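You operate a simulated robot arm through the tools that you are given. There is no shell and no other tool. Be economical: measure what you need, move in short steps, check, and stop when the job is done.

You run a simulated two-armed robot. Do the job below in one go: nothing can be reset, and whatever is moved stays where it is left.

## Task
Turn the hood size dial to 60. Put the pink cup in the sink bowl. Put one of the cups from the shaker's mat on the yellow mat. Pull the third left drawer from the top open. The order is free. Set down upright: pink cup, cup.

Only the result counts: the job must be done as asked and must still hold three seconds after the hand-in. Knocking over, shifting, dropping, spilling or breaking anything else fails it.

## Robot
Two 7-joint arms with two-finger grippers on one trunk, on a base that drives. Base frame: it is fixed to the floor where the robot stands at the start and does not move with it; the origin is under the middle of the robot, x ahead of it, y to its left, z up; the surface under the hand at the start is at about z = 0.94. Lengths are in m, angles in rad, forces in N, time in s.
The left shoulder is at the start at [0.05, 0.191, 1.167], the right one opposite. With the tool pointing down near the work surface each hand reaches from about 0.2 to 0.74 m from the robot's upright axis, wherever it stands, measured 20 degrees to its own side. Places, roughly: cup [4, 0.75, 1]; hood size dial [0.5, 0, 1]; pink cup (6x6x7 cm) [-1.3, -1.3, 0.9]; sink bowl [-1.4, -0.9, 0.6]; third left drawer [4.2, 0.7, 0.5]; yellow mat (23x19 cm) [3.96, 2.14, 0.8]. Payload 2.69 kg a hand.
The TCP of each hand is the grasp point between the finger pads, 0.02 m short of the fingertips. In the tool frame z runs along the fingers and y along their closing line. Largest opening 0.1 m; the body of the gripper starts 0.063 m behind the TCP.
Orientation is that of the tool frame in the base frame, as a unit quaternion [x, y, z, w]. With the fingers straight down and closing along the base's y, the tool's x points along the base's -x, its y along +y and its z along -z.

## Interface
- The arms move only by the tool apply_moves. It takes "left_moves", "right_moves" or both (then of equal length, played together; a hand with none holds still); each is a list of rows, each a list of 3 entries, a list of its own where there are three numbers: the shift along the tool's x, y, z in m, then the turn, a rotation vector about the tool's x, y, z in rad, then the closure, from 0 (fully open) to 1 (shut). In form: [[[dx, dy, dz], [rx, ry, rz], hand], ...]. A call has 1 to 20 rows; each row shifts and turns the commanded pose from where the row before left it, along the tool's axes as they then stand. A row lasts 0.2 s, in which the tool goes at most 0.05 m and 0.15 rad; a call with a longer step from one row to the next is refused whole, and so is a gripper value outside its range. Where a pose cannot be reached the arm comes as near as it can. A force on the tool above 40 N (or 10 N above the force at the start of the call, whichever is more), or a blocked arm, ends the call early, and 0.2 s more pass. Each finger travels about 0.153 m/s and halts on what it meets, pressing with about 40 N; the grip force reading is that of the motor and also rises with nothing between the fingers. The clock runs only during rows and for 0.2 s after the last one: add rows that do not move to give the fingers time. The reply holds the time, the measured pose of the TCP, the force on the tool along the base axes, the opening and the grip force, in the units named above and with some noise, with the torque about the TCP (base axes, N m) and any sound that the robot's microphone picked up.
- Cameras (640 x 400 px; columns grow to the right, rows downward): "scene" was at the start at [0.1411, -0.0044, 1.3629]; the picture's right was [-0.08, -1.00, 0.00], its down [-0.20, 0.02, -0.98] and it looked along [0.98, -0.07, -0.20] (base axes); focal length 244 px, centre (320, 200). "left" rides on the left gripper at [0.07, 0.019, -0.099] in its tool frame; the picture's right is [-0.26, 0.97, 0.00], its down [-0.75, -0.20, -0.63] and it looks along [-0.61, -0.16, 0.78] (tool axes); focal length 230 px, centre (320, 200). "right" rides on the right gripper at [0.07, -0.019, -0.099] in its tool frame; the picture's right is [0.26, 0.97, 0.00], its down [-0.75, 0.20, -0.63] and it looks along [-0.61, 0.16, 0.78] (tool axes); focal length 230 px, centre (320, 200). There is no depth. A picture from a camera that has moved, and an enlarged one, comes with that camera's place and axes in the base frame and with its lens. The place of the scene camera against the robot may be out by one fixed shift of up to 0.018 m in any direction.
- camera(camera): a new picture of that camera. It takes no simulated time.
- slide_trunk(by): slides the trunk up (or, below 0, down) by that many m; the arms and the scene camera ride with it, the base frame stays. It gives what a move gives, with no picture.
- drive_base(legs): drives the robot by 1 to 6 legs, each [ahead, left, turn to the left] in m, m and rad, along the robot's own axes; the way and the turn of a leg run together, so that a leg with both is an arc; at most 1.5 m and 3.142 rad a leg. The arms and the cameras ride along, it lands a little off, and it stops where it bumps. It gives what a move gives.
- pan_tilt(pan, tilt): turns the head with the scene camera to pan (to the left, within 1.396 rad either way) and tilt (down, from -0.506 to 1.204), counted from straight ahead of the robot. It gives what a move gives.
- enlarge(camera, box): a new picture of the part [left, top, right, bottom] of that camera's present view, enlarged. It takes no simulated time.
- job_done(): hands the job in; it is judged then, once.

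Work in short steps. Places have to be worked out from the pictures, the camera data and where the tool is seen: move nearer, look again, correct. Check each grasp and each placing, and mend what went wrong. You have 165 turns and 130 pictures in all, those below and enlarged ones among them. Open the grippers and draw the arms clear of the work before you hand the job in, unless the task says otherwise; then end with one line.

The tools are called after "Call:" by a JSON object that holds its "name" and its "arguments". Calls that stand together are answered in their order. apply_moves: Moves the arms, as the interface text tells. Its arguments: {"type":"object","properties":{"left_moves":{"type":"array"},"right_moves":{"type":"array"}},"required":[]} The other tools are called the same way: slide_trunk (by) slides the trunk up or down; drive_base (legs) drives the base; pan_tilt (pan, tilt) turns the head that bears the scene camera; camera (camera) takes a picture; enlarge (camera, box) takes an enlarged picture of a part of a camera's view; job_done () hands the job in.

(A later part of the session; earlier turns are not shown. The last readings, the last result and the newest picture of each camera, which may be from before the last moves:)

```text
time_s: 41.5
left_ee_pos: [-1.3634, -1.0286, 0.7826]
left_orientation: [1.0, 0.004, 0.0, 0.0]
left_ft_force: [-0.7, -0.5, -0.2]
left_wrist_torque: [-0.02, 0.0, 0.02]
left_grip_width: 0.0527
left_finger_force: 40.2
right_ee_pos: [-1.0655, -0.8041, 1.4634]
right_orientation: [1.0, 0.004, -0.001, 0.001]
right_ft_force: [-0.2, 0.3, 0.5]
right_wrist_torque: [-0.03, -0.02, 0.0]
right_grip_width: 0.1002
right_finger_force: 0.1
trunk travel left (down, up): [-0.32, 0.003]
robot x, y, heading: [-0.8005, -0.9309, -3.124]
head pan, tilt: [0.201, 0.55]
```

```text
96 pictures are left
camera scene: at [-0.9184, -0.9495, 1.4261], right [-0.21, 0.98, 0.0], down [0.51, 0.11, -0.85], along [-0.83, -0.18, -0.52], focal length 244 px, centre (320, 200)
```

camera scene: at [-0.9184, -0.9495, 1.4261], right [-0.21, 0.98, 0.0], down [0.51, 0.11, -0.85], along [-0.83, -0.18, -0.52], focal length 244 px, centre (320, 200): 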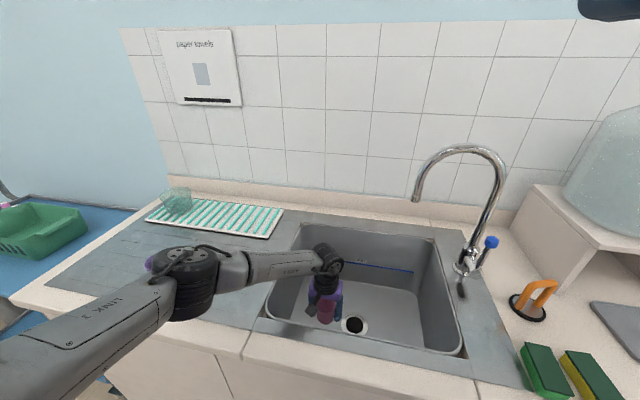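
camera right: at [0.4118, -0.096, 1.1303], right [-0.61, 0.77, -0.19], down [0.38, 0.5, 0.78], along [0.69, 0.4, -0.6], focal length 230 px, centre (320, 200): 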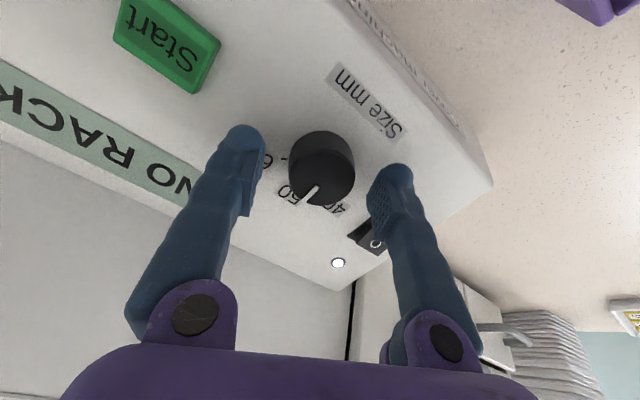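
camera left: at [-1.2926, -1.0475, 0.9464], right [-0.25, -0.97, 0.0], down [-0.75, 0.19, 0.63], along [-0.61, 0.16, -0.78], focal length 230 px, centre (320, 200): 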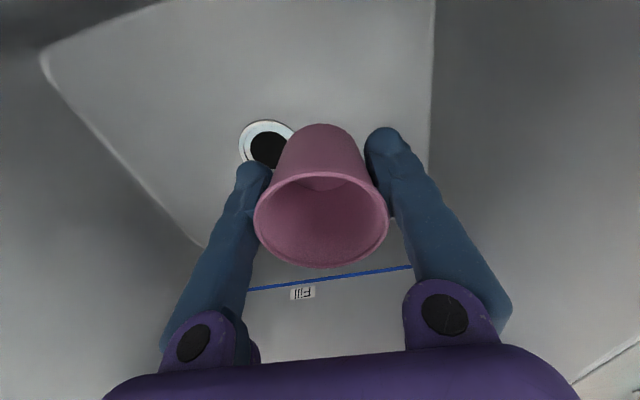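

Elbow now stays around z ≈ 1.1, clear. Lower 0.06 more, then creep to contact.

Call:
{"name": "apply_moves", "arguments": {"left_moves": [[[0, 0, 0.03], [0, 0, 0], 0.75], [[0, 0, 0.03], [0, 0, 0], 0.75], [[0, 0, 0], [0, 0, 0], 0.75]]}}

Call:
{"name": "camera", "arguments": {"camera": "scene"}}

Call:
{"name": "camera", "arguments": {"camera": "left"}}

```text
time_s: 42.4
left_ee_pos: [-1.3619, -1.0283, 0.7233]
left_orientation: [1.0, 0.005, 0.0, 0.0]
left_ft_force: [0.2, -0.3, 0.1]
left_wrist_torque: [-0.02, -0.05, -0.04]
left_grip_width: 0.0524
left_finger_force: 39.5
right_ee_pos: [-1.0656, -0.8038, 1.4641]
right_orientation: [1.0, 0.004, -0.001, 0.002]
right_ft_force: [0.5, -0.4, 0.2]
right_wrist_torque: [-0.01, -0.02, -0.02]
right_grip_width: 0.1
right_finger_force: 0.0
trunk travel left (down, up): [-0.32, 0.003]
robot x, y, heading: [-0.7956, -0.9285, -3.132]
head pan, tilt: [0.201, 0.55]
```

```text
95 pictures are left
camera scene: at [-0.918, -0.95, 1.4261], right [-0.21, 0.98, 0.0], down [0.51, 0.11, -0.85], along [-0.83, -0.18, -0.52], focal length 244 px, centre (320, 200)
```

scene: 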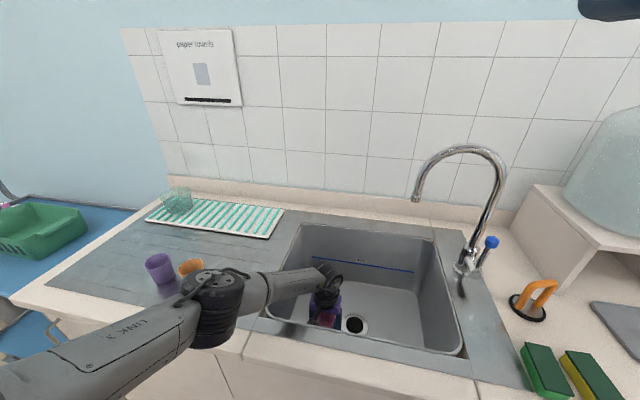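

```text
94 pictures are left
camera left: at [-1.2922, -1.0476, 0.822], right [-0.25, -0.97, 0.0], down [-0.75, 0.19, 0.63], along [-0.61, 0.16, -0.78], focal length 230 px, centre (320, 200)
```

left: 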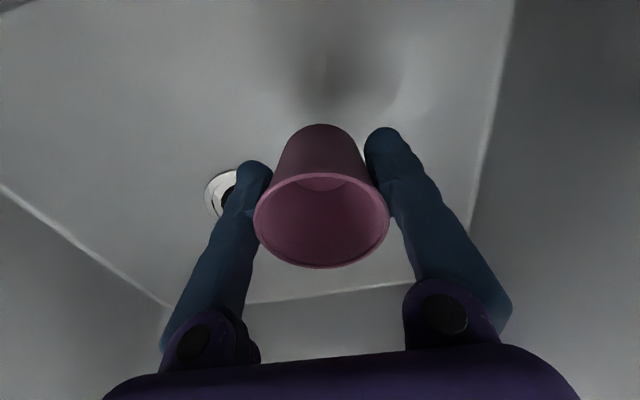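

Cup base about 0.68; creep down gently watching the force.

Call:
{"name": "apply_moves", "arguments": {"left_moves": [[[0, 0, 0.007], [0, 0, 0], 0.75], [[0, 0, 0.007], [0, 0, 0], 0.75], [[0, 0, 0], [0, 0, 0], 0.75]]}}

Call:
{"name": "camera", "arguments": {"camera": "left"}}

```text
time_s: 43.1
left_ee_pos: [-1.3622, -1.0287, 0.7103]
left_orientation: [1.0, 0.005, 0.0, -0.001]
left_ft_force: [0.3, -0.3, -1.3]
left_wrist_torque: [0.01, 0.0, 0.01]
left_grip_width: 0.0524
left_finger_force: 40.1
right_ee_pos: [-1.064, -0.8046, 1.4643]
right_orientation: [1.0, 0.003, -0.001, 0.001]
right_ft_force: [-0.1, 0.5, 0.2]
right_wrist_torque: [0.0, 0.01, 0.0]
right_grip_width: 0.0999
right_finger_force: 0.1
trunk travel left (down, up): [-0.32, 0.003]
robot x, y, heading: [-0.7972, -0.9325, -3.136]
head pan, tilt: [0.201, 0.55]
```

```text
93 pictures are left
camera left: at [-1.2924, -1.0476, 0.8077], right [-0.25, -0.97, 0.0], down [-0.75, 0.19, 0.63], along [-0.61, 0.16, -0.78], focal length 230 px, centre (320, 200)
```

left: 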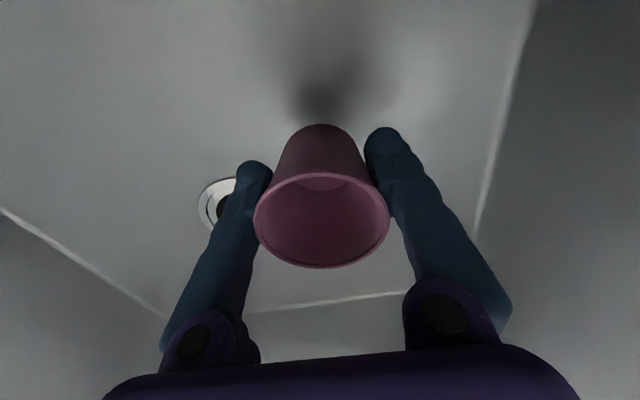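

The contact shadow is closing in; continue a few small steps.

Call:
{"name": "apply_moves", "arguments": {"left_moves": [[[0, 0, 0.006], [0, 0, 0], 0.75], [[0, 0, 0.006], [0, 0, 0], 0.75], [[0, 0, 0], [0, 0, 0], 0.75]]}}

Call:
{"name": "camera", "arguments": {"camera": "left"}}

```text
time_s: 44.0
left_ee_pos: [-1.3628, -1.029, 0.6971]
left_orientation: [1.0, 0.004, -0.001, -0.001]
left_ft_force: [-0.3, -0.7, 0.5]
left_wrist_torque: [0.01, 0.02, 0.0]
left_grip_width: 0.0524
left_finger_force: 40.3
right_ee_pos: [-1.066, -0.8048, 1.464]
right_orientation: [1.0, 0.003, -0.001, 0.001]
right_ft_force: [-0.3, -0.2, 0.3]
right_wrist_torque: [0.0, 0.02, 0.02]
right_grip_width: 0.1
right_finger_force: 0.1
trunk travel left (down, up): [-0.32, 0.003]
robot x, y, heading: [-0.7946, -0.9337, -3.128]
head pan, tilt: [0.201, 0.55]
```

```text
92 pictures are left
camera left: at [-1.2925, -1.0474, 0.7956], right [-0.25, -0.97, 0.0], down [-0.75, 0.19, 0.63], along [-0.61, 0.16, -0.78], focal length 230 px, centre (320, 200)
```

left: 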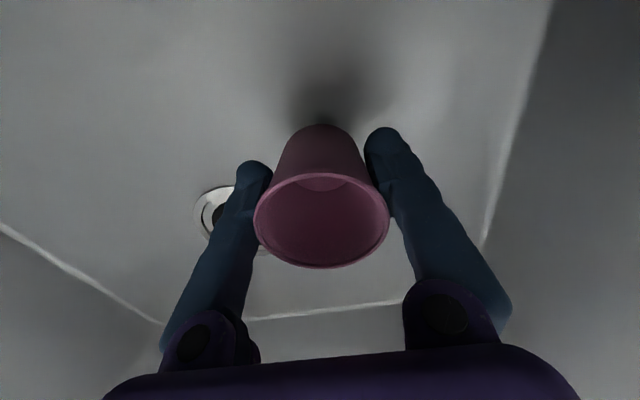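

Call:
{"name": "apply_moves", "arguments": {"left_moves": [[[0, 0, 0.004], [0, 0, 0], 0.75], [[0, 0, 0.004], [0, 0, 0], 0.75], [[0, 0, 0], [0, 0, 0], 0.75]]}}

Call:
{"name": "enlarge", "arguments": {"camera": "left", "box": [240, 60, 400, 160]}}

```text
time_s: 44.8
left_ee_pos: [-1.3572, -1.031, 0.6901]
left_orientation: [1.0, 0.004, 0.0, 0.0]
left_ft_force: [-0.2, 0.2, 0.0]
left_wrist_torque: [-0.01, 0.01, -0.02]
left_grip_width: 0.0522
left_finger_force: 40.5
left hand out of reach, approached as far as the arm can: row 1
right_ee_pos: [-1.066, -0.805, 1.4644]
right_orientation: [1.0, 0.004, -0.002, 0.001]
right_ft_force: [0.0, 1.2, -0.1]
right_wrist_torque: [-0.03, 0.0, -0.01]
right_grip_width: 0.1
right_finger_force: 0.0
trunk travel left (down, up): [-0.32, 0.003]
robot x, y, heading: [-0.8005, -0.9332, -3.133]
head pan, tilt: [0.201, 0.55]
```

```text
4.00 times, centred on (320, 110) of left
camera zoom: at [-1.2876, -1.0492, 0.7882], right [-0.25, -0.97, 0.0], down [-0.75, 0.19, 0.63], along [-0.61, 0.16, -0.78], focal length 920 px, centre (320, 560)
```

zoom: 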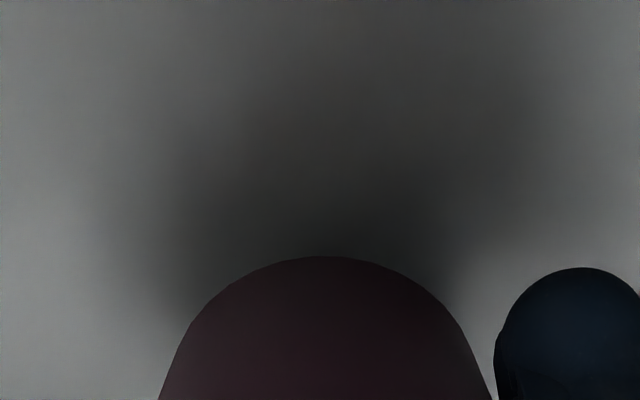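

The arm is at its reach limit, so I lower the rest with the trunk in small steps.

Call:
{"name": "slide_trunk", "arguments": {"by": -0.008}}

Call:
{"name": "enlarge", "arguments": {"camera": "left", "box": [240, 60, 400, 160]}}

```text
time_s: 45.3
left_ee_pos: [-1.3575, -1.0304, 0.6816]
left_orientation: [1.0, 0.005, 0.0, 0.0]
left_ft_force: [0.9, 0.7, -0.9]
left_wrist_torque: [-0.02, -0.01, 0.01]
left_grip_width: 0.0524
left_finger_force: 39.9
right_ee_pos: [-1.065, -0.8045, 1.4558]
right_orientation: [1.0, 0.004, -0.001, 0.001]
right_ft_force: [-1.3, -0.6, 0.0]
right_wrist_torque: [-0.02, 0.0, 0.0]
right_grip_width: 0.0999
right_finger_force: 0.0
trunk travel left (down, up): [-0.312, 0.011]
robot x, y, heading: [-0.7972, -0.9318, -3.136]
head pan, tilt: [0.201, 0.55]
```

```text
4.00 times, centred on (320, 110) of left
camera zoom: at [-1.2874, -1.0491, 0.7803], right [-0.25, -0.97, 0.0], down [-0.75, 0.19, 0.63], along [-0.61, 0.16, -0.78], focal length 920 px, centre (320, 560)
```

zoom: 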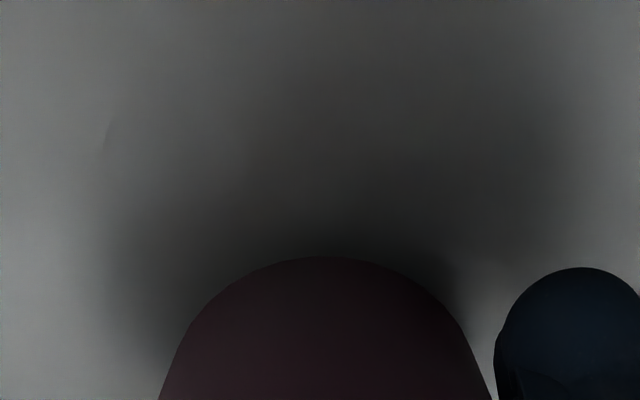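

Call:
{"name": "slide_trunk", "arguments": {"by": -0.006}}

Call:
{"name": "slide_trunk", "arguments": {"by": -0.005}}

Call:
{"name": "camera", "arguments": {"camera": "left"}}

Call:
{"name": "camera", "arguments": {"camera": "scene"}}

```text
time_s: 45.9
left_ee_pos: [-1.3578, -1.0304, 0.6761]
left_orientation: [1.0, 0.005, 0.0, 0.0]
left_ft_force: [-0.2, 0.8, 0.1]
left_wrist_torque: [-0.04, -0.02, -0.05]
left_grip_width: 0.0519
left_finger_force: 39.6
right_ee_pos: [-1.0655, -0.8046, 1.449]
right_orientation: [1.0, 0.004, -0.001, 0.001]
right_ft_force: [-0.1, 0.3, 0.3]
right_wrist_torque: [0.01, 0.0, -0.01]
right_grip_width: 0.0997
right_finger_force: 0.1
trunk travel left (down, up): [-0.306, 0.017]
robot x, y, heading: [-0.7982, -0.9376, -3.131]
head pan, tilt: [0.201, 0.55]
```

```text
time_s: 46.4
left_ee_pos: [-1.3584, -1.0305, 0.6747]
left_orientation: [1.0, 0.004, -0.003, 0.0]
left_ft_force: [6.9, -3.0, 30.3]
left_wrist_torque: [-0.08, -0.17, 0.01]
left_grip_width: 0.0524
left_finger_force: 40.4
right_ee_pos: [-1.0638, -0.8044, 1.4449]
right_orientation: [1.0, 0.004, -0.003, 0.001]
right_ft_force: [-0.9, -0.4, 0.7]
right_wrist_torque: [-0.01, -0.01, 0.0]
right_grip_width: 0.0999
right_finger_force: 0.1
trunk travel left (down, up): [-0.301, 0.022]
robot x, y, heading: [-0.797, -0.9323, -3.131]
head pan, tilt: [0.201, 0.55]
```

```text
89 pictures are left
camera left: at [-1.2874, -1.0488, 0.7729], right [-0.25, -0.97, 0.0], down [-0.75, 0.19, 0.63], along [-0.61, 0.16, -0.77], focal length 230 px, centre (320, 200)
```

left: 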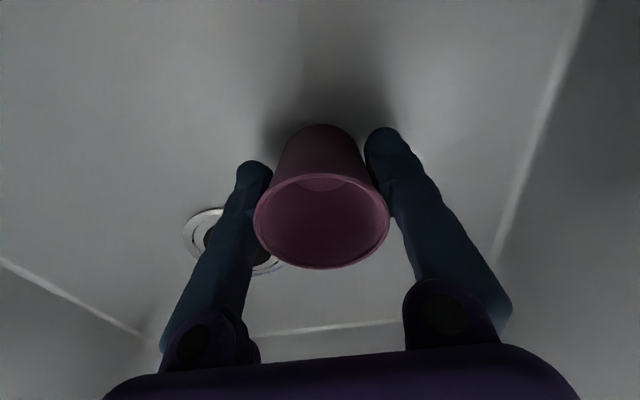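

```text
88 pictures are left
camera scene: at [-0.9147, -0.9494, 1.408], right [-0.21, 0.98, 0.0], down [0.51, 0.11, -0.85], along [-0.84, -0.18, -0.52], focal length 244 px, centre (320, 200)
```

scene: 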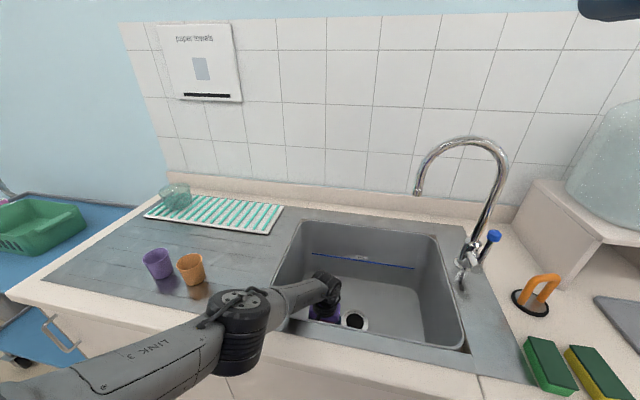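

Contact (30 N): the cup stands on the sink floor. Ease 3 mm, then open and check.

Call:
{"name": "slide_trunk", "arguments": {"by": 0.003}}

Call:
{"name": "apply_moves", "arguments": {"left_moves": [[[0, 0, 0], [0, 0, 0], 0.4], [[0, 0, 0], [0, 0, 0], 0.2], [[0, 0, 0], [0, 0, 0], 0.2]]}}

Call:
{"name": "camera", "arguments": {"camera": "left"}}

```text
time_s: 46.9
left_ee_pos: [-1.358, -1.0306, 0.6746]
left_orientation: [1.0, 0.005, -0.001, 0.0]
left_ft_force: [-5.0, -0.1, 15.4]
left_wrist_torque: [0.01, 0.18, 0.0]
left_grip_width: 0.052
left_finger_force: 40.0
right_ee_pos: [-1.0633, -0.8046, 1.4481]
right_orientation: [1.0, 0.003, -0.002, 0.001]
right_ft_force: [0.5, 0.3, -0.1]
right_wrist_torque: [0.01, -0.01, -0.01]
right_grip_width: 0.1001
right_finger_force: 0.0
trunk travel left (down, up): [-0.304, 0.019]
robot x, y, heading: [-0.7966, -0.9325, -3.132]
head pan, tilt: [0.201, 0.55]
```

```text
time_s: 47.7
left_ee_pos: [-1.3572, -1.0305, 0.6744]
left_orientation: [1.0, 0.004, 0.0, 0.0]
left_ft_force: [0.6, -0.6, 0.7]
left_wrist_torque: [0.06, 0.0, 0.0]
left_grip_width: 0.0798
left_finger_force: 0.1
right_ee_pos: [-1.0651, -0.8044, 1.4478]
right_orientation: [1.0, 0.004, -0.001, 0.001]
right_ft_force: [0.0, 0.4, -0.3]
right_wrist_torque: [-0.03, -0.02, -0.01]
right_grip_width: 0.1002
right_finger_force: 0.0
trunk travel left (down, up): [-0.304, 0.019]
robot x, y, heading: [-0.7983, -0.9334, -3.131]
head pan, tilt: [0.201, 0.55]
```

```text
87 pictures are left
camera left: at [-1.2873, -1.0492, 0.7721], right [-0.25, -0.97, 0.0], down [-0.75, 0.19, 0.63], along [-0.61, 0.16, -0.78], focal length 230 px, centre (320, 200)
```

left: 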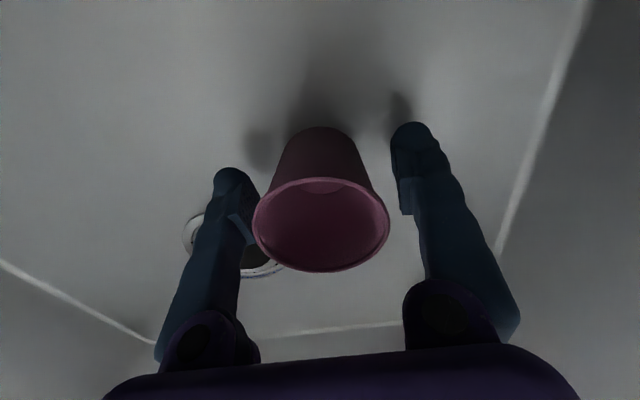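

Released cleanly and upright. Lift the hand straight out.

Call:
{"name": "apply_moves", "arguments": {"left_moves": [[[0, 0, -0.02], [0, 0, 0], 0.2], [[0, 0, -0.04], [0, 0, 0], 0.2], [[0, 0, -0.04], [0, 0, 0], 0.2], [[0, 0, -0.04], [0, 0, 0], 0.2], [[0, 0, -0.04], [0, 0, 0], 0.2], [[0, 0, -0.04], [0, 0, 0], 0.2], [[0, 0, -0.04], [0, 0, 0], 0.2], [[0, 0, -0.04], [0, 0, 0], 0.2], [[0, 0, -0.04], [0, 0, 0], 0.2], [[0, 0, -0.04], [0, 0, 0], 0.2], [[0, 0, -0.04], [0, 0, 0], 0.2], [[0.02, 0, -0.04], [0, 0, 0], 0.2]]}}

Call:
{"name": "camera", "arguments": {"camera": "left"}}

Call:
{"name": "camera", "arguments": {"camera": "scene"}}

```text
time_s: 50.3
left_ee_pos: [-1.3376, -1.0311, 1.1343]
left_orientation: [1.0, 0.005, -0.001, 0.001]
left_ft_force: [-0.6, 0.7, -0.2]
left_wrist_torque: [-0.02, 0.04, -0.03]
left_grip_width: 0.0801
left_finger_force: 0.1
right_ee_pos: [-1.0637, -0.8043, 1.4486]
right_orientation: [1.0, 0.004, -0.002, 0.001]
right_ft_force: [0.1, -0.3, 1.1]
right_wrist_torque: [-0.01, -0.01, -0.01]
right_grip_width: 0.0998
right_finger_force: 0.0
trunk travel left (down, up): [-0.304, 0.019]
robot x, y, heading: [-0.7992, -0.9305, -3.134]
head pan, tilt: [0.201, 0.55]
```

```text
86 pictures are left
camera left: at [-1.2666, -1.0496, 1.2332], right [-0.25, -0.97, 0.0], down [-0.75, 0.19, 0.63], along [-0.61, 0.16, -0.78], focal length 230 px, centre (320, 200)
```

left: 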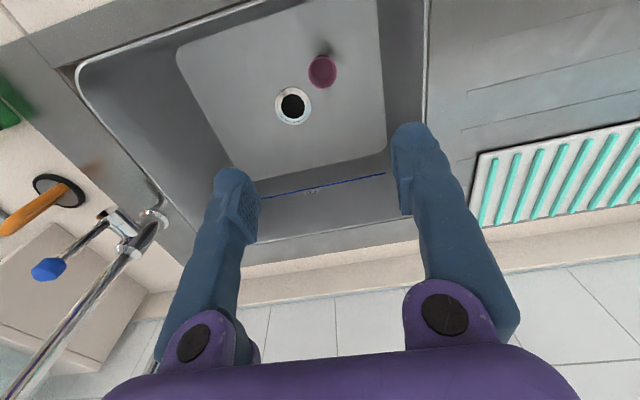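

```text
85 pictures are left
camera scene: at [-0.9169, -0.9497, 1.4102], right [-0.21, 0.98, 0.0], down [0.51, 0.11, -0.85], along [-0.83, -0.18, -0.52], focal length 244 px, centre (320, 200)
```

scene: 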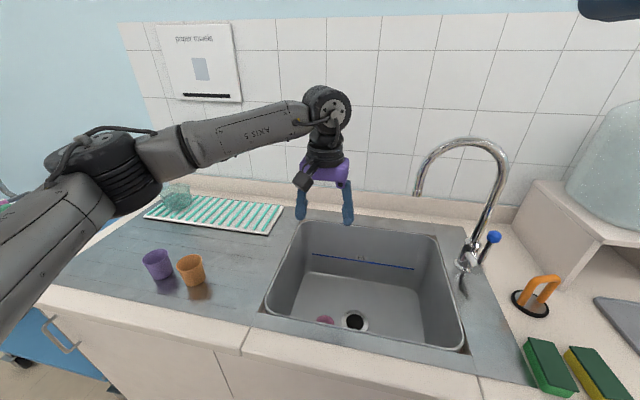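

Pink cup stands in the sink. Fold the left arm up and in, back off, then turn left toward +x to survey the route.

Call:
{"name": "apply_moves", "arguments": {"left_moves": [[[0.029, 0.009, -0.037], [0, 0, 0], 0], [[0.029, 0.009, -0.037], [0, 0, 0], 0], [[0.029, 0.009, -0.037], [0, 0, 0], 0], [[0.029, 0.009, -0.037], [0, 0, 0], 0], [[0.029, 0.009, -0.037], [0, 0, 0], 0], [[0.029, 0.009, -0.037], [0, 0, 0], 0], [[0.029, 0.009, -0.037], [0, 0, 0], 0], [[0.029, 0.009, -0.037], [0, 0, 0], 0]]}}

Call:
{"name": "drive_base", "arguments": {"legs": [[-0.35, 0, 0], [0, 0, 1.571]]}}

Call:
{"name": "pan_tilt", "arguments": {"pan": 0.9, "tilt": 0.3}}

Call:
{"name": "camera", "arguments": {"camera": "scene"}}

```text
time_s: 52.1
left_ee_pos: [-1.1018, -1.1005, 1.4295]
left_orientation: [1.0, 0.005, -0.001, -0.001]
left_ft_force: [0.5, 0.6, 0.6]
left_wrist_torque: [-0.01, 0.05, 0.01]
left_grip_width: 0.0998
left_finger_force: 0.1
right_ee_pos: [-1.0631, -0.804, 1.4489]
right_orientation: [1.0, 0.004, -0.001, 0.0]
right_ft_force: [0.3, -0.1, 0.0]
right_wrist_torque: [-0.05, 0.05, -0.01]
right_grip_width: 0.1001
right_finger_force: 0.1
trunk travel left (down, up): [-0.304, 0.019]
robot x, y, heading: [-0.8007, -0.9349, -3.131]
head pan, tilt: [0.201, 0.55]
```

```text
time_s: 58.3
left_ee_pos: [-0.2772, -1.2324, 1.4295]
left_orientation: [0.696, 0.718, 0.0, -0.001]
left_ft_force: [0.4, -0.5, -0.2]
left_wrist_torque: [0.0, 0.0, 0.04]
left_grip_width: 0.1001
left_finger_force: 0.0
right_ee_pos: [-0.573, -1.1995, 1.4483]
right_orientation: [0.697, 0.717, 0.0, 0.002]
right_ft_force: [-0.4, -0.2, 0.6]
right_wrist_torque: [-0.01, 0.04, 0.02]
right_grip_width: 0.0999
right_finger_force: 0.1
trunk travel left (down, up): [-0.304, 0.019]
robot x, y, heading: [-0.4509, -0.9314, -1.541]
head pan, tilt: [0.201, 0.55]
```

```text
time_s: 59.3
left_ee_pos: [-0.2778, -1.2334, 1.4287]
left_orientation: [0.695, 0.719, 0.0, 0.0]
left_ft_force: [-0.3, 0.0, 0.4]
left_wrist_torque: [0.0, 0.01, -0.03]
left_grip_width: 0.0999
left_finger_force: 0.0
right_ee_pos: [-0.5728, -1.1989, 1.4462]
right_orientation: [0.697, 0.717, 0.0, 0.001]
right_ft_force: [0.0, 0.2, -0.2]
right_wrist_torque: [0.02, -0.02, -0.01]
right_grip_width: 0.1
right_finger_force: 0.0
trunk travel left (down, up): [-0.304, 0.019]
robot x, y, heading: [-0.4547, -0.9331, -1.539]
head pan, tilt: [0.901, 0.3]
```

```text
84 pictures are left
camera scene: at [-0.3672, -1.023, 1.4331], right [-0.6, -0.8, 0.0], down [-0.24, 0.18, -0.96], along [0.77, -0.57, -0.3], focal length 244 px, centre (320, 200)
```

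scene: 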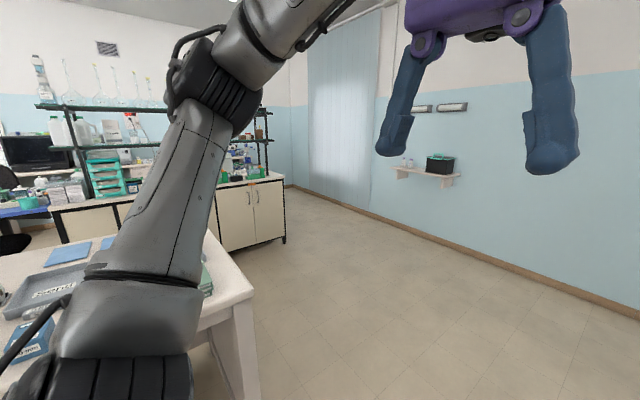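

The table ends near y = -1.24 and a second bench stands at x ≈ 2.2. I drive around the table's end and stop for a look.

Call:
{"name": "drive_base", "arguments": {"legs": [[0.9, 0, 0], [0, 0, 1.541], [1.3, 0, 0]]}}

Call:
{"name": "pan_tilt", "arguments": {"pan": 0.9, "tilt": 0.25}}

Call:
{"name": "camera", "arguments": {"camera": "scene"}}

Call:
{"name": "pan_tilt", "arguments": {"pan": -0.1, "tilt": 0.25}}

Call:
{"name": "camera", "arguments": {"camera": "scene"}}

```text
time_s: 73.9
left_ee_pos: [1.1883, -1.6536, 1.4301]
left_orientation: [0.001, 1.0, -0.001, -0.001]
left_ft_force: [0.4, -0.3, 0.0]
left_wrist_torque: [0.02, -0.02, 0.02]
left_grip_width: 0.0998
left_finger_force: 0.1
right_ee_pos: [1.1434, -1.9486, 1.4468]
right_orientation: [0.002, 1.0, 0.002, 0.0]
right_ft_force: [0.5, 0.7, 0.3]
right_wrist_torque: [0.04, -0.01, 0.01]
right_grip_width: 0.0998
right_finger_force: 0.0
trunk travel left (down, up): [-0.304, 0.019]
robot x, y, heading: [0.8772, -1.8189, 0.0]
head pan, tilt: [0.901, 0.3]
```

```text
time_s: 74.5
left_ee_pos: [1.187, -1.6532, 1.4293]
left_orientation: [0.001, 1.0, 0.0, 0.0]
left_ft_force: [-0.5, -0.3, 0.0]
left_wrist_torque: [0.01, -0.03, 0.03]
left_grip_width: 0.1001
left_finger_force: 0.0
right_ee_pos: [1.1451, -1.9487, 1.4469]
right_orientation: [0.002, 1.0, 0.0, 0.001]
right_ft_force: [0.3, 1.8, -0.6]
right_wrist_torque: [-0.02, -0.01, 0.0]
right_grip_width: 0.1002
right_finger_force: 0.2
trunk travel left (down, up): [-0.304, 0.019]
robot x, y, heading: [0.8818, -1.8183, -0.002]
head pan, tilt: [0.901, 0.25]
```

```text
83 pictures are left
camera scene: at [0.9851, -1.7417, 1.4378], right [0.78, -0.62, 0.0], down [-0.15, -0.19, -0.97], along [0.6, 0.76, -0.25], focal length 244 px, centre (320, 200)
```

scene: 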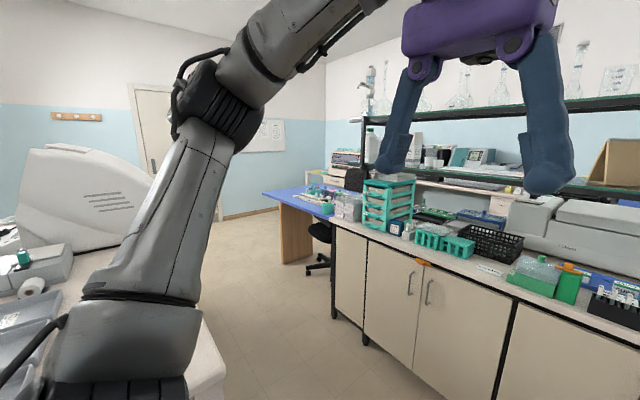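

```text
time_s: 75.8
left_ee_pos: [1.1875, -1.6538, 1.4296]
left_orientation: [0.001, 1.0, 0.0, 0.0]
left_ft_force: [-0.1, -0.1, -0.3]
left_wrist_torque: [0.0, -0.02, 0.0]
left_grip_width: 0.1
left_finger_force: 0.0
right_ee_pos: [1.1446, -1.9487, 1.4469]
right_orientation: [0.002, 1.0, 0.0, 0.001]
right_ft_force: [0.3, 0.4, -0.4]
right_wrist_torque: [0.01, 0.02, 0.02]
right_grip_width: 0.1
right_finger_force: 0.1
trunk travel left (down, up): [-0.304, 0.019]
robot x, y, heading: [0.8798, -1.817, -0.004]
head pan, tilt: [-0.099, 0.25]
```

```text
82 pictures are left
camera scene: at [1.0198, -1.8241, 1.4378], right [-0.1, -0.99, 0.0], down [-0.25, 0.02, -0.97], along [0.96, -0.1, -0.25], focal length 244 px, centre (320, 200)
```

scene: 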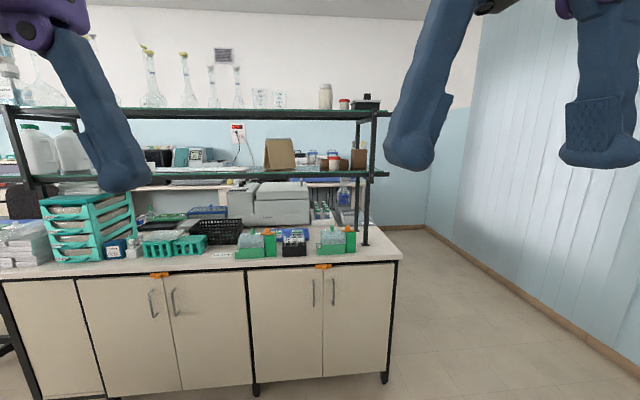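

The target bench must be along the far wall (x ≈ 4+), behind the island. I go around the island's right end and look.

Call:
{"name": "drive_base", "arguments": {"legs": [[0, -1.3, 0], [1.5, 0, 0]]}}

Call:
{"name": "pan_tilt", "arguments": {"pan": 0.5, "tilt": 0.25}}

Call:
{"name": "camera", "arguments": {"camera": "scene"}}

```text
time_s: 94.5
left_ee_pos: [2.69, -2.9762, 1.4306]
left_orientation: [0.008, 1.0, 0.0, 0.0]
left_ft_force: [-0.1, 0.3, -0.5]
left_wrist_torque: [0.02, -0.03, -0.01]
left_grip_width: 0.1
left_finger_force: 0.1
right_ee_pos: [2.6423, -3.2698, 1.4479]
right_orientation: [0.008, 1.0, 0.001, 0.001]
right_ft_force: [-0.5, 0.9, -0.2]
right_wrist_torque: [-0.02, 0.01, 0.05]
right_grip_width: 0.1003
right_finger_force: 0.0
trunk travel left (down, up): [-0.304, 0.019]
robot x, y, heading: [2.379, -3.132, -0.014]
head pan, tilt: [-0.099, 0.25]
```

```text
time_s: 95.5
left_ee_pos: [2.6898, -2.9753, 1.4294]
left_orientation: [0.007, 1.0, 0.0, 0.0]
left_ft_force: [-0.6, -0.5, -0.6]
left_wrist_torque: [0.0, -0.04, -0.02]
left_grip_width: 0.1003
left_finger_force: 0.0
right_ee_pos: [2.6415, -3.2707, 1.447]
right_orientation: [0.008, 1.0, 0.002, 0.001]
right_ft_force: [0.4, 0.5, 0.2]
right_wrist_torque: [0.0, -0.01, -0.02]
right_grip_width: 0.1001
right_finger_force: 0.1
trunk travel left (down, up): [-0.304, 0.019]
robot x, y, heading: [2.3772, -3.1363, -0.014]
head pan, tilt: [0.499, 0.25]
```

```text
81 pictures are left
camera scene: at [2.509, -3.0898, 1.4378], right [0.46, -0.89, 0.0], down [-0.22, -0.11, -0.97], along [0.86, 0.45, -0.25], focal length 244 px, centre (320, 200)
```

scene: 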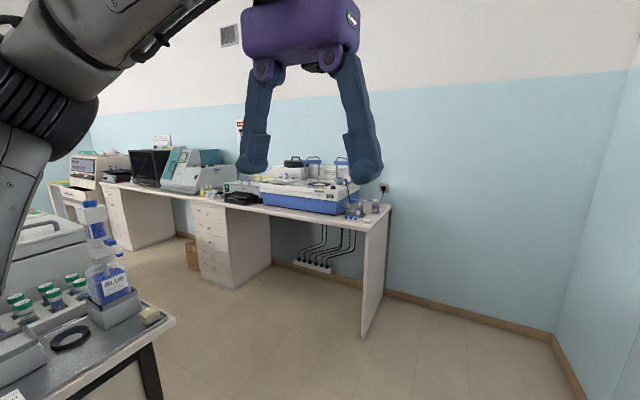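

The far bench runs along x ≈ 4.0 with two drawer units; the left one is at y ≈ 0.5. I enter the corridor between island and bench.

Call:
{"name": "drive_base", "arguments": {"legs": [[0.98, 0, 0], [0, 0, 1.585], [1.5, 0, 0], [0.9, 0, 0]]}}

Call:
{"name": "pan_tilt", "arguments": {"pan": -0.5, "tilt": 0.35}}

Call:
{"name": "camera", "arguments": {"camera": "scene"}}

```text
time_s: 115.8
left_ee_pos: [3.2187, -0.44, 1.4296]
left_orientation: [-0.704, 0.71, 0.0, 0.0]
left_ft_force: [-0.3, 0.0, 0.2]
left_wrist_torque: [0.02, -0.01, -0.02]
left_grip_width: 0.0999
left_finger_force: 0.0
right_ee_pos: [3.5135, -0.4851, 1.4472]
right_orientation: [-0.703, 0.711, 0.001, 0.0]
right_ft_force: [-0.1, -0.1, -0.6]
right_wrist_torque: [0.01, -0.03, 0.01]
right_grip_width: 0.0999
right_finger_force: 0.1
trunk travel left (down, up): [-0.304, 0.019]
robot x, y, heading: [3.3777, -0.7512, 1.56]
head pan, tilt: [0.499, 0.25]
```

```text
time_s: 117.0
left_ee_pos: [3.218, -0.4397, 1.4297]
left_orientation: [-0.704, 0.71, -0.001, 0.0]
left_ft_force: [-0.3, 0.4, -0.1]
left_wrist_torque: [-0.02, 0.01, 0.01]
left_grip_width: 0.0999
left_finger_force: 0.1
right_ee_pos: [3.5138, -0.4846, 1.4476]
right_orientation: [-0.703, 0.711, 0.002, 0.0]
right_ft_force: [-0.4, 0.7, -0.3]
right_wrist_torque: [0.01, 0.01, -0.03]
right_grip_width: 0.1001
right_finger_force: 0.1
trunk travel left (down, up): [-0.304, 0.019]
robot x, y, heading: [3.3783, -0.7481, 1.56]
head pan, tilt: [-0.499, 0.351]
```

```text
80 pictures are left
camera scene: at [3.4332, -0.6256, 1.4284], right [0.87, -0.49, 0.0], down [-0.17, -0.3, -0.94], along [0.46, 0.82, -0.34], focal length 244 px, centre (320, 200)
```

scene: 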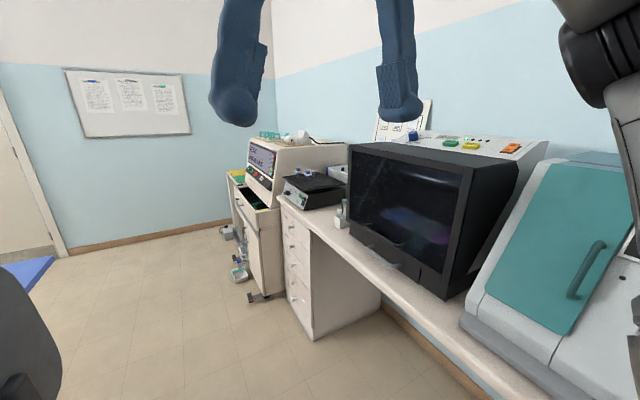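

The left drawer stack is under the bench's left end with the shaker on top; the yellow mat cart is beyond. I go further and turn to face it.

Call:
{"name": "drive_base", "arguments": {"legs": [[1.2, 0, 0], [0, 0, -1.56]]}}

Call:
{"name": "pan_tilt", "arguments": {"pan": 0.3, "tilt": 0.65}}

Call:
{"name": "camera", "arguments": {"camera": "scene"}}

Call:
{"name": "pan_tilt", "arguments": {"pan": 0.95, "tilt": 0.45}}

Call:
{"name": "camera", "arguments": {"camera": "scene"}}

```text
time_s: 126.8
left_ee_pos: [3.6924, 0.6048, 1.4304]
left_orientation: [-0.003, 1.0, 0.0, -0.001]
left_ft_force: [-1.2, 0.6, 0.8]
left_wrist_torque: [-0.01, 0.01, -0.01]
left_grip_width: 0.1
left_finger_force: 0.0
right_ee_pos: [3.6516, 0.3085, 1.4472]
right_orientation: [-0.003, 1.0, 0.001, 0.001]
right_ft_force: [0.3, 0.1, -0.4]
right_wrist_torque: [-0.02, -0.02, 0.0]
right_grip_width: 0.1003
right_finger_force: 0.1
trunk travel left (down, up): [-0.304, 0.019]
robot x, y, heading: [3.3873, 0.4413, 0.005]
head pan, tilt: [-0.499, 0.351]
```

```text
time_s: 128.0
left_ee_pos: [3.6925, 0.6048, 1.4302]
left_orientation: [-0.003, 1.0, 0.0, 0.0]
left_ft_force: [0.6, 0.1, -0.7]
left_wrist_torque: [-0.01, 0.01, -0.02]
left_grip_width: 0.1
left_finger_force: 0.0
right_ee_pos: [3.6521, 0.3096, 1.4481]
right_orientation: [-0.003, 1.0, 0.001, 0.002]
right_ft_force: [-0.2, 0.6, 0.1]
right_wrist_torque: [0.01, 0.03, -0.01]
right_grip_width: 0.0999
right_finger_force: 0.1
trunk travel left (down, up): [-0.304, 0.019]
robot x, y, heading: [3.3868, 0.4368, 0.008]
head pan, tilt: [0.3, 0.649]
```

```text
79 pictures are left
camera scene: at [3.5164, 0.4674, 1.4014], right [0.3, -0.95, 0.0], down [-0.58, -0.18, -0.8], along [0.76, 0.24, -0.6], focal length 244 px, centre (320, 200)
```

scene: 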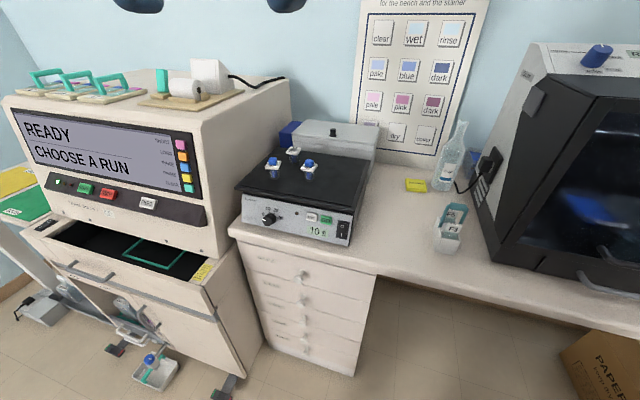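

```text
time_s: 129.0
left_ee_pos: [3.6928, 0.6039, 1.4319]
left_orientation: [-0.004, 1.0, 0.0, 0.001]
left_ft_force: [0.5, -0.3, 0.0]
left_wrist_torque: [-0.01, -0.02, -0.02]
left_grip_width: 0.1
left_finger_force: 0.0
right_ee_pos: [3.6524, 0.3085, 1.4476]
right_orientation: [-0.002, 1.0, 0.002, 0.0]
right_ft_force: [0.1, -0.1, 0.1]
right_wrist_torque: [-0.02, 0.01, -0.01]
right_grip_width: 0.1002
right_finger_force: 0.0
trunk travel left (down, up): [-0.304, 0.019]
robot x, y, heading: [3.3847, 0.4389, 0.007]
head pan, tilt: [0.949, 0.45]
```

```text
78 pictures are left
camera scene: at [3.4866, 0.5163, 1.4192], right [0.82, -0.58, 0.0], down [-0.25, -0.36, -0.9], along [0.52, 0.74, -0.44], focal length 244 px, centre (320, 200)
```

scene: 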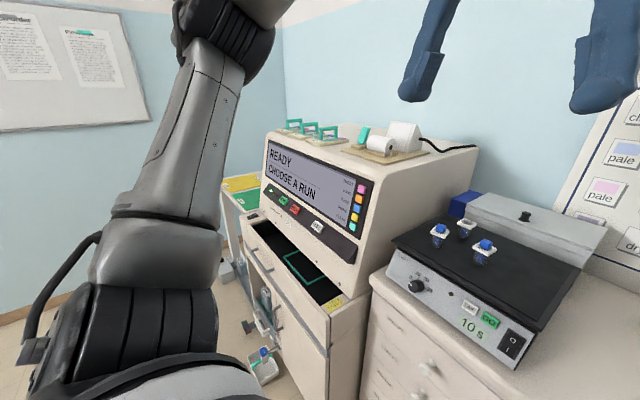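

Enlarge the drawer stack and the cups on the shaker.

Call:
{"name": "pan_tilt", "arguments": {"pan": 0.25, "tilt": 0.7}}

Call:
{"name": "enlarge", "arguments": {"camera": "scene", "box": [210, 190, 450, 340]}}

Call:
{"name": "enlarge", "arguments": {"camera": "scene", "box": [210, 80, 370, 180]}}

```text
time_s: 130.1
left_ee_pos: [3.6928, 0.6049, 1.4302]
left_orientation: [-0.003, 1.0, 0.001, 0.0]
left_ft_force: [-0.1, 0.2, 0.1]
left_wrist_torque: [-0.03, -0.01, -0.03]
left_grip_width: 0.0999
left_finger_force: 0.1
right_ee_pos: [3.6517, 0.3107, 1.4468]
right_orientation: [-0.003, 1.0, 0.001, 0.001]
right_ft_force: [0.2, -0.2, -0.3]
right_wrist_torque: [-0.04, 0.04, -0.03]
right_grip_width: 0.1
right_finger_force: 0.1
trunk travel left (down, up): [-0.304, 0.019]
robot x, y, heading: [3.3855, 0.4397, 0.011]
head pan, tilt: [0.25, 0.7]
```

```text
2.67 times, centred on (330, 265) of scene
camera zoom: at [3.5157, 0.4629, 1.397], right [0.26, -0.97, 0.0], down [-0.62, -0.16, -0.77], along [0.74, 0.2, -0.64], focal length 651 px, centre (293, 27)
```

zoom: 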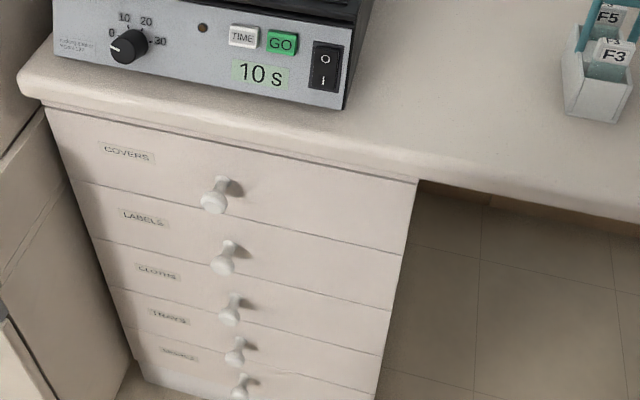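

```text
4.00 times, centred on (290, 130) of scene
camera zoom: at [3.5157, 0.4629, 1.397], right [0.26, -0.97, 0.0], down [-0.62, -0.16, -0.77], along [0.74, 0.2, -0.64], focal length 976 px, centre (440, 480)
```

zoom: 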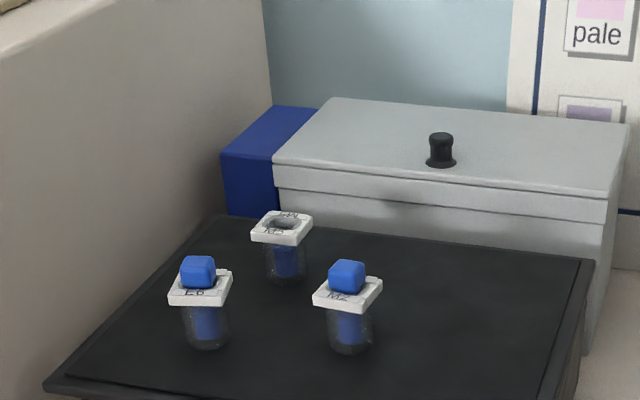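

Third drawer is "CLOTHS" (knob handle). Cups first: the front ones are near (4.0, 0.65–0.75, ~1.1). I drive 0.21 m closer and view with scene and left cameras.

Call:
{"name": "drive_base", "arguments": {"legs": [[0.21, 0.05, 0]]}}

Call:
{"name": "pan_tilt", "arguments": {"pan": 0.5, "tilt": 0.55}}

Call:
{"name": "camera", "arguments": {"camera": "scene"}}

Call:
{"name": "camera", "arguments": {"camera": "left"}}

```text
time_s: 131.8
left_ee_pos: [3.8974, 0.6557, 1.4293]
left_orientation: [-0.003, 1.0, 0.0, 0.0]
left_ft_force: [0.5, -0.3, -0.4]
left_wrist_torque: [0.0, -0.02, 0.0]
left_grip_width: 0.0999
left_finger_force: 0.1
right_ee_pos: [3.8577, 0.3604, 1.4464]
right_orientation: [-0.002, 1.0, -0.001, 0.001]
right_ft_force: [0.5, 0.3, -0.5]
right_wrist_torque: [0.0, -0.01, -0.01]
right_grip_width: 0.1001
right_finger_force: 0.1
trunk travel left (down, up): [-0.304, 0.019]
robot x, y, heading: [3.5918, 0.4891, 0.004]
head pan, tilt: [0.25, 0.7]
stopped in leg 1: the robot was blocked; the commanded pose is now the measured one
```

```text
time_s: 132.6
left_ee_pos: [3.8965, 0.6552, 1.4283]
left_orientation: [-0.003, 1.0, 0.001, 0.0]
left_ft_force: [0.3, -0.6, 0.5]
left_wrist_torque: [0.02, -0.01, -0.02]
left_grip_width: 0.1
left_finger_force: 0.1
right_ee_pos: [3.8561, 0.3601, 1.4461]
right_orientation: [-0.003, 1.0, 0.0, 0.001]
right_ft_force: [-2.0, -0.5, 0.0]
right_wrist_torque: [-0.01, -0.01, -0.01]
right_grip_width: 0.0998
right_finger_force: 0.1
trunk travel left (down, up): [-0.304, 0.019]
robot x, y, heading: [3.5893, 0.487, 0.009]
head pan, tilt: [0.499, 0.55]
```

```text
75 pictures are left
camera scene: at [3.7163, 0.5353, 1.4101], right [0.48, -0.88, 0.0], down [-0.46, -0.25, -0.85], along [0.75, 0.41, -0.52], focal length 244 px, centre (320, 200)
```

scene: 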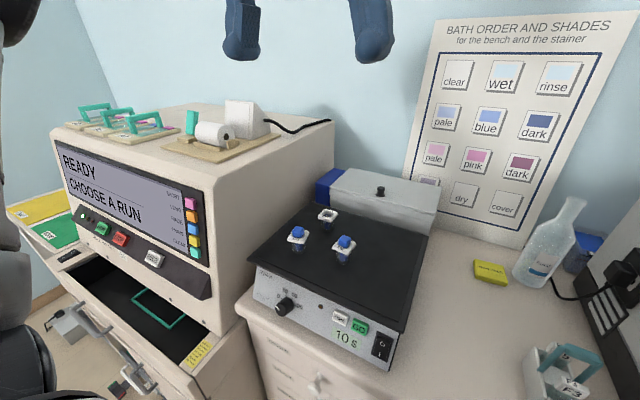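

```text
74 pictures are left
camera left: at [3.8273, 0.6726, 1.5283], right [0.25, 0.97, 0.0], down [0.75, -0.2, 0.63], along [0.61, -0.16, -0.78], focal length 230 px, centre (320, 200)
```

left: 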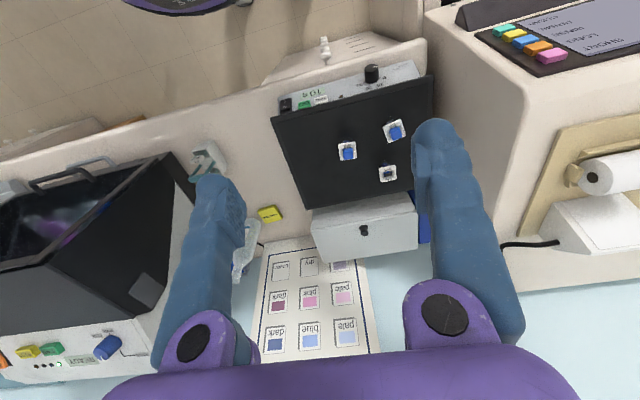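

Cap of cup A triangulates to about (4.057, 0.670, 1.094), cup B 0.1 m to its left. I bring the left hand above A for a close view.

Call:
{"name": "apply_moves", "arguments": {"left_moves": [[[-0.0215, 0.001, 0.035], [0, 0, 0], 0.1], [[-0.0215, 0.001, 0.035], [0, 0, 0], 0.2], [[-0.0215, 0.001, 0.035], [0, 0, 0], 0.3], [[-0.0215, 0.001, 0.035], [0, 0, 0], 0.3], [[-0.0215, 0.001, 0.035], [0, 0, 0], 0.3], [[-0.0215, 0.001, 0.035], [0, 0, 0], 0.3]]}}

Call:
{"name": "camera", "arguments": {"camera": "left"}}

Call:
{"name": "enlarge", "arguments": {"camera": "scene", "box": [260, 170, 420, 270]}}

```text
time_s: 134.0
left_ee_pos: [4.0276, 0.6627, 1.2195]
left_orientation: [-0.004, 1.0, -0.001, -0.001]
left_ft_force: [0.4, -0.1, 0.4]
left_wrist_torque: [-0.03, 0.0, 0.01]
left_grip_width: 0.0699
left_finger_force: 0.0
right_ee_pos: [3.8579, 0.3606, 1.4481]
right_orientation: [-0.002, 1.0, 0.0, 0.0]
right_ft_force: [-0.5, 0.0, 0.5]
right_wrist_torque: [0.02, 0.04, -0.01]
right_grip_width: 0.1001
right_finger_force: 0.0
trunk travel left (down, up): [-0.304, 0.019]
robot x, y, heading: [3.5933, 0.4883, 0.01]
head pan, tilt: [0.499, 0.55]
```

```text
73 pictures are left
camera left: at [3.9579, 0.6798, 1.3171], right [0.25, 0.97, 0.0], down [0.75, -0.2, 0.63], along [0.61, -0.16, -0.78], focal length 230 px, centre (320, 200)
```

left: 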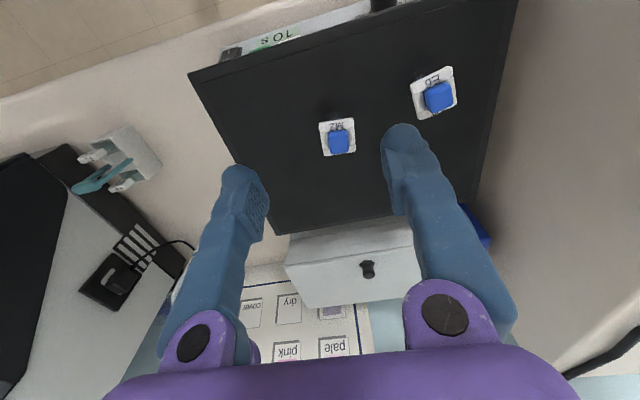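

```text
4.00 times, centred on (340, 220) of scene
camera zoom: at [3.717, 0.5358, 1.41], right [0.48, -0.88, 0.0], down [-0.46, -0.25, -0.85], along [0.75, 0.41, -0.52], focal length 976 px, centre (240, 120)
```

zoom: 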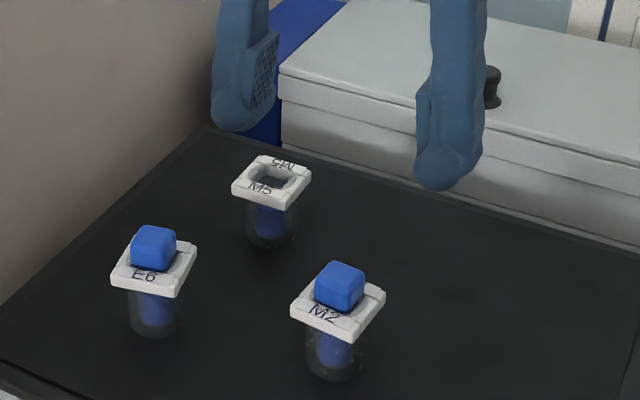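

Call:
{"name": "enlarge", "arguments": {"camera": "left", "box": [280, 90, 400, 165]}}

```text
5.33 times, centred on (340, 128) of left
camera zoom: at [3.9579, 0.6798, 1.3171], right [0.25, 0.97, 0.0], down [0.75, -0.2, 0.63], along [0.61, -0.16, -0.78], focal length 1227 px, centre (213, 587)
```

zoom: 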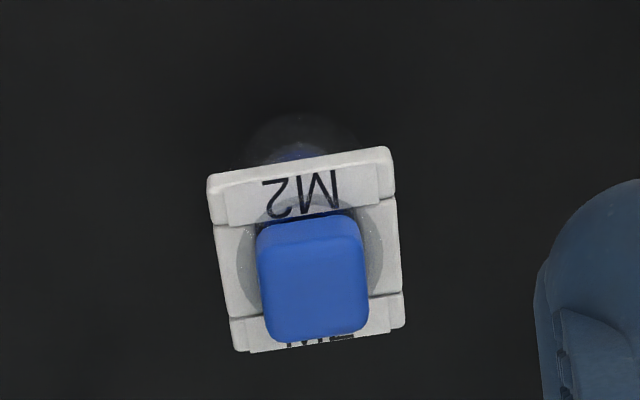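

Collar centre about (4.066, 0.6725, 1.073), 37 mm square, turned ~4.5°. I align above it and look again.

Call:
{"name": "apply_moves", "arguments": {"left_moves": [[[-0.0195, 0.0047, 0.033], [0, 0, 0], 0.35], [[-0.019, 0.0047, 0.033], [0, 0, 0.08], 0.35], [[0, 0, 0.033], [0, 0, 0], 0.35], [[0, 0, 0], [0, 0, 0], 0.35]]}}

Call:
{"name": "camera", "arguments": {"camera": "left"}}

Call:
{"name": "enlarge", "arguments": {"camera": "scene", "box": [260, 170, 420, 270]}}

```text
time_s: 135.0
left_ee_pos: [4.0657, 0.6715, 1.1194]
left_orientation: [0.038, 0.999, 0.0, 0.0]
left_ft_force: [0.2, -0.3, 0.5]
left_wrist_torque: [-0.01, 0.02, 0.01]
left_grip_width: 0.0648
left_finger_force: 0.1
right_ee_pos: [3.8561, 0.3596, 1.4474]
right_orientation: [-0.002, 1.0, 0.001, 0.001]
right_ft_force: [-0.7, 0.4, 0.8]
right_wrist_torque: [0.01, 0.01, 0.01]
right_grip_width: 0.1001
right_finger_force: 0.0
trunk travel left (down, up): [-0.304, 0.019]
robot x, y, heading: [3.5901, 0.4866, 0.005]
head pan, tilt: [0.499, 0.55]
```

```text
70 pictures are left
camera left: at [3.997, 0.6944, 1.2188], right [0.33, 0.94, 0.0], down [0.73, -0.26, 0.63], along [0.6, -0.21, -0.78], focal length 230 px, centre (320, 200)
```

left: 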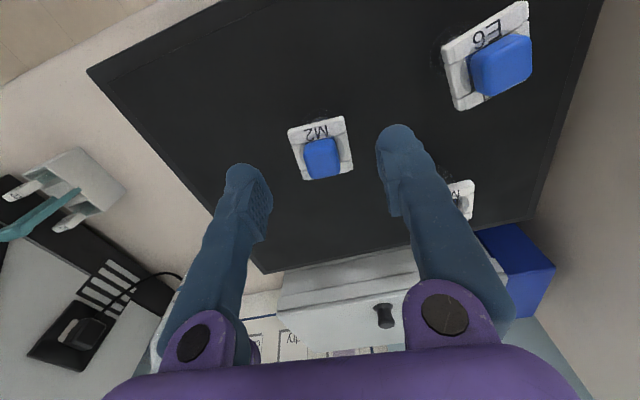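

```text
4.00 times, centred on (340, 220) of scene
camera zoom: at [3.7159, 0.5352, 1.4102], right [0.48, -0.88, 0.0], down [-0.46, -0.25, -0.85], along [0.75, 0.41, -0.52], focal length 976 px, centre (240, 120)
```

zoom: 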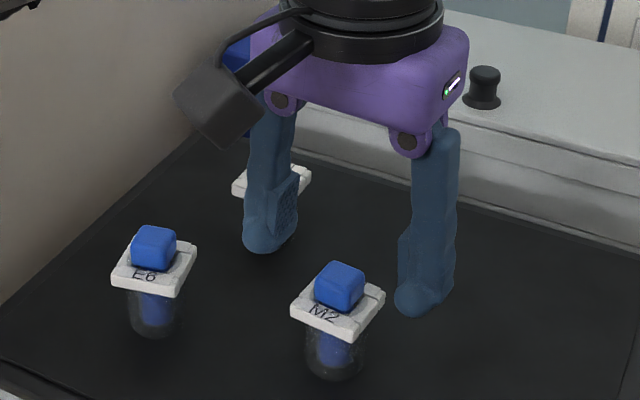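

Perfectly aligned. Descend 56 mm, then close gently on the collar.

Call:
{"name": "apply_moves", "arguments": {"left_moves": [[[0, 0, 0.02], [0, 0, 0], 0.35], [[0, 0, 0.02], [0, 0, 0], 0.35], [[0, 0, 0.015], [0, 0, 0], 0.35], [[0, 0, 0], [0, 0, 0], 0.35], [[0, 0, 0], [0, 0, 0], 0.7], [[0, 0, 0], [0, 0, 0], 0.7]]}}

Call:
{"name": "camera", "arguments": {"camera": "left"}}

Call:
{"name": "enlarge", "arguments": {"camera": "scene", "box": [260, 170, 420, 270]}}

```text
time_s: 136.4
left_ee_pos: [4.0639, 0.6712, 1.0643]
left_orientation: [0.037, 0.999, 0.0, 0.001]
left_ft_force: [0.7, 0.3, -0.9]
left_wrist_torque: [0.01, 0.05, -0.02]
left_grip_width: 0.0311
left_finger_force: 9.8
right_ee_pos: [3.8565, 0.3589, 1.4489]
right_orientation: [-0.003, 1.0, 0.0, 0.001]
right_ft_force: [-0.3, 0.7, 0.4]
right_wrist_torque: [-0.01, -0.05, 0.01]
right_grip_width: 0.1
right_finger_force: 0.1
trunk travel left (down, up): [-0.304, 0.019]
robot x, y, heading: [3.5877, 0.491, 0.007]
head pan, tilt: [0.499, 0.55]
```

```text
68 pictures are left
camera left: at [3.9962, 0.6949, 1.1639], right [0.33, 0.94, 0.0], down [0.73, -0.25, 0.63], along [0.59, -0.21, -0.78], focal length 230 px, centre (320, 200)
```

left: 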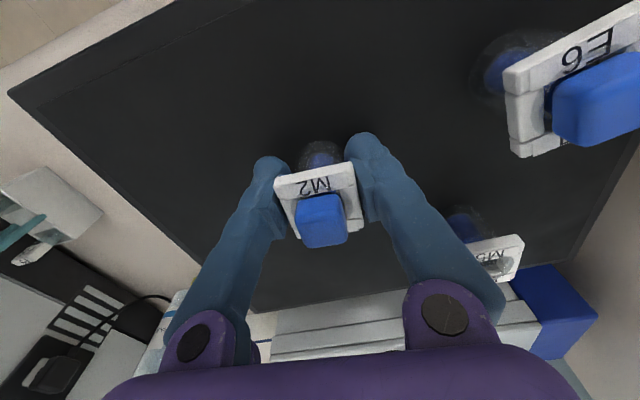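

```text
4.00 times, centred on (340, 220) of scene
camera zoom: at [3.716, 0.5354, 1.4101], right [0.48, -0.88, 0.0], down [-0.46, -0.25, -0.85], along [0.75, 0.41, -0.52], focal length 976 px, centre (240, 120)
```

zoom: 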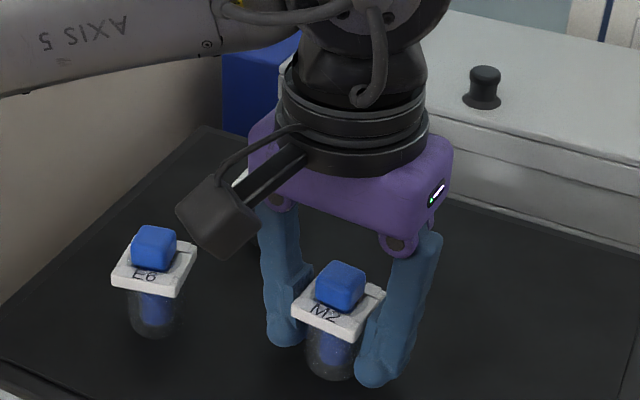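

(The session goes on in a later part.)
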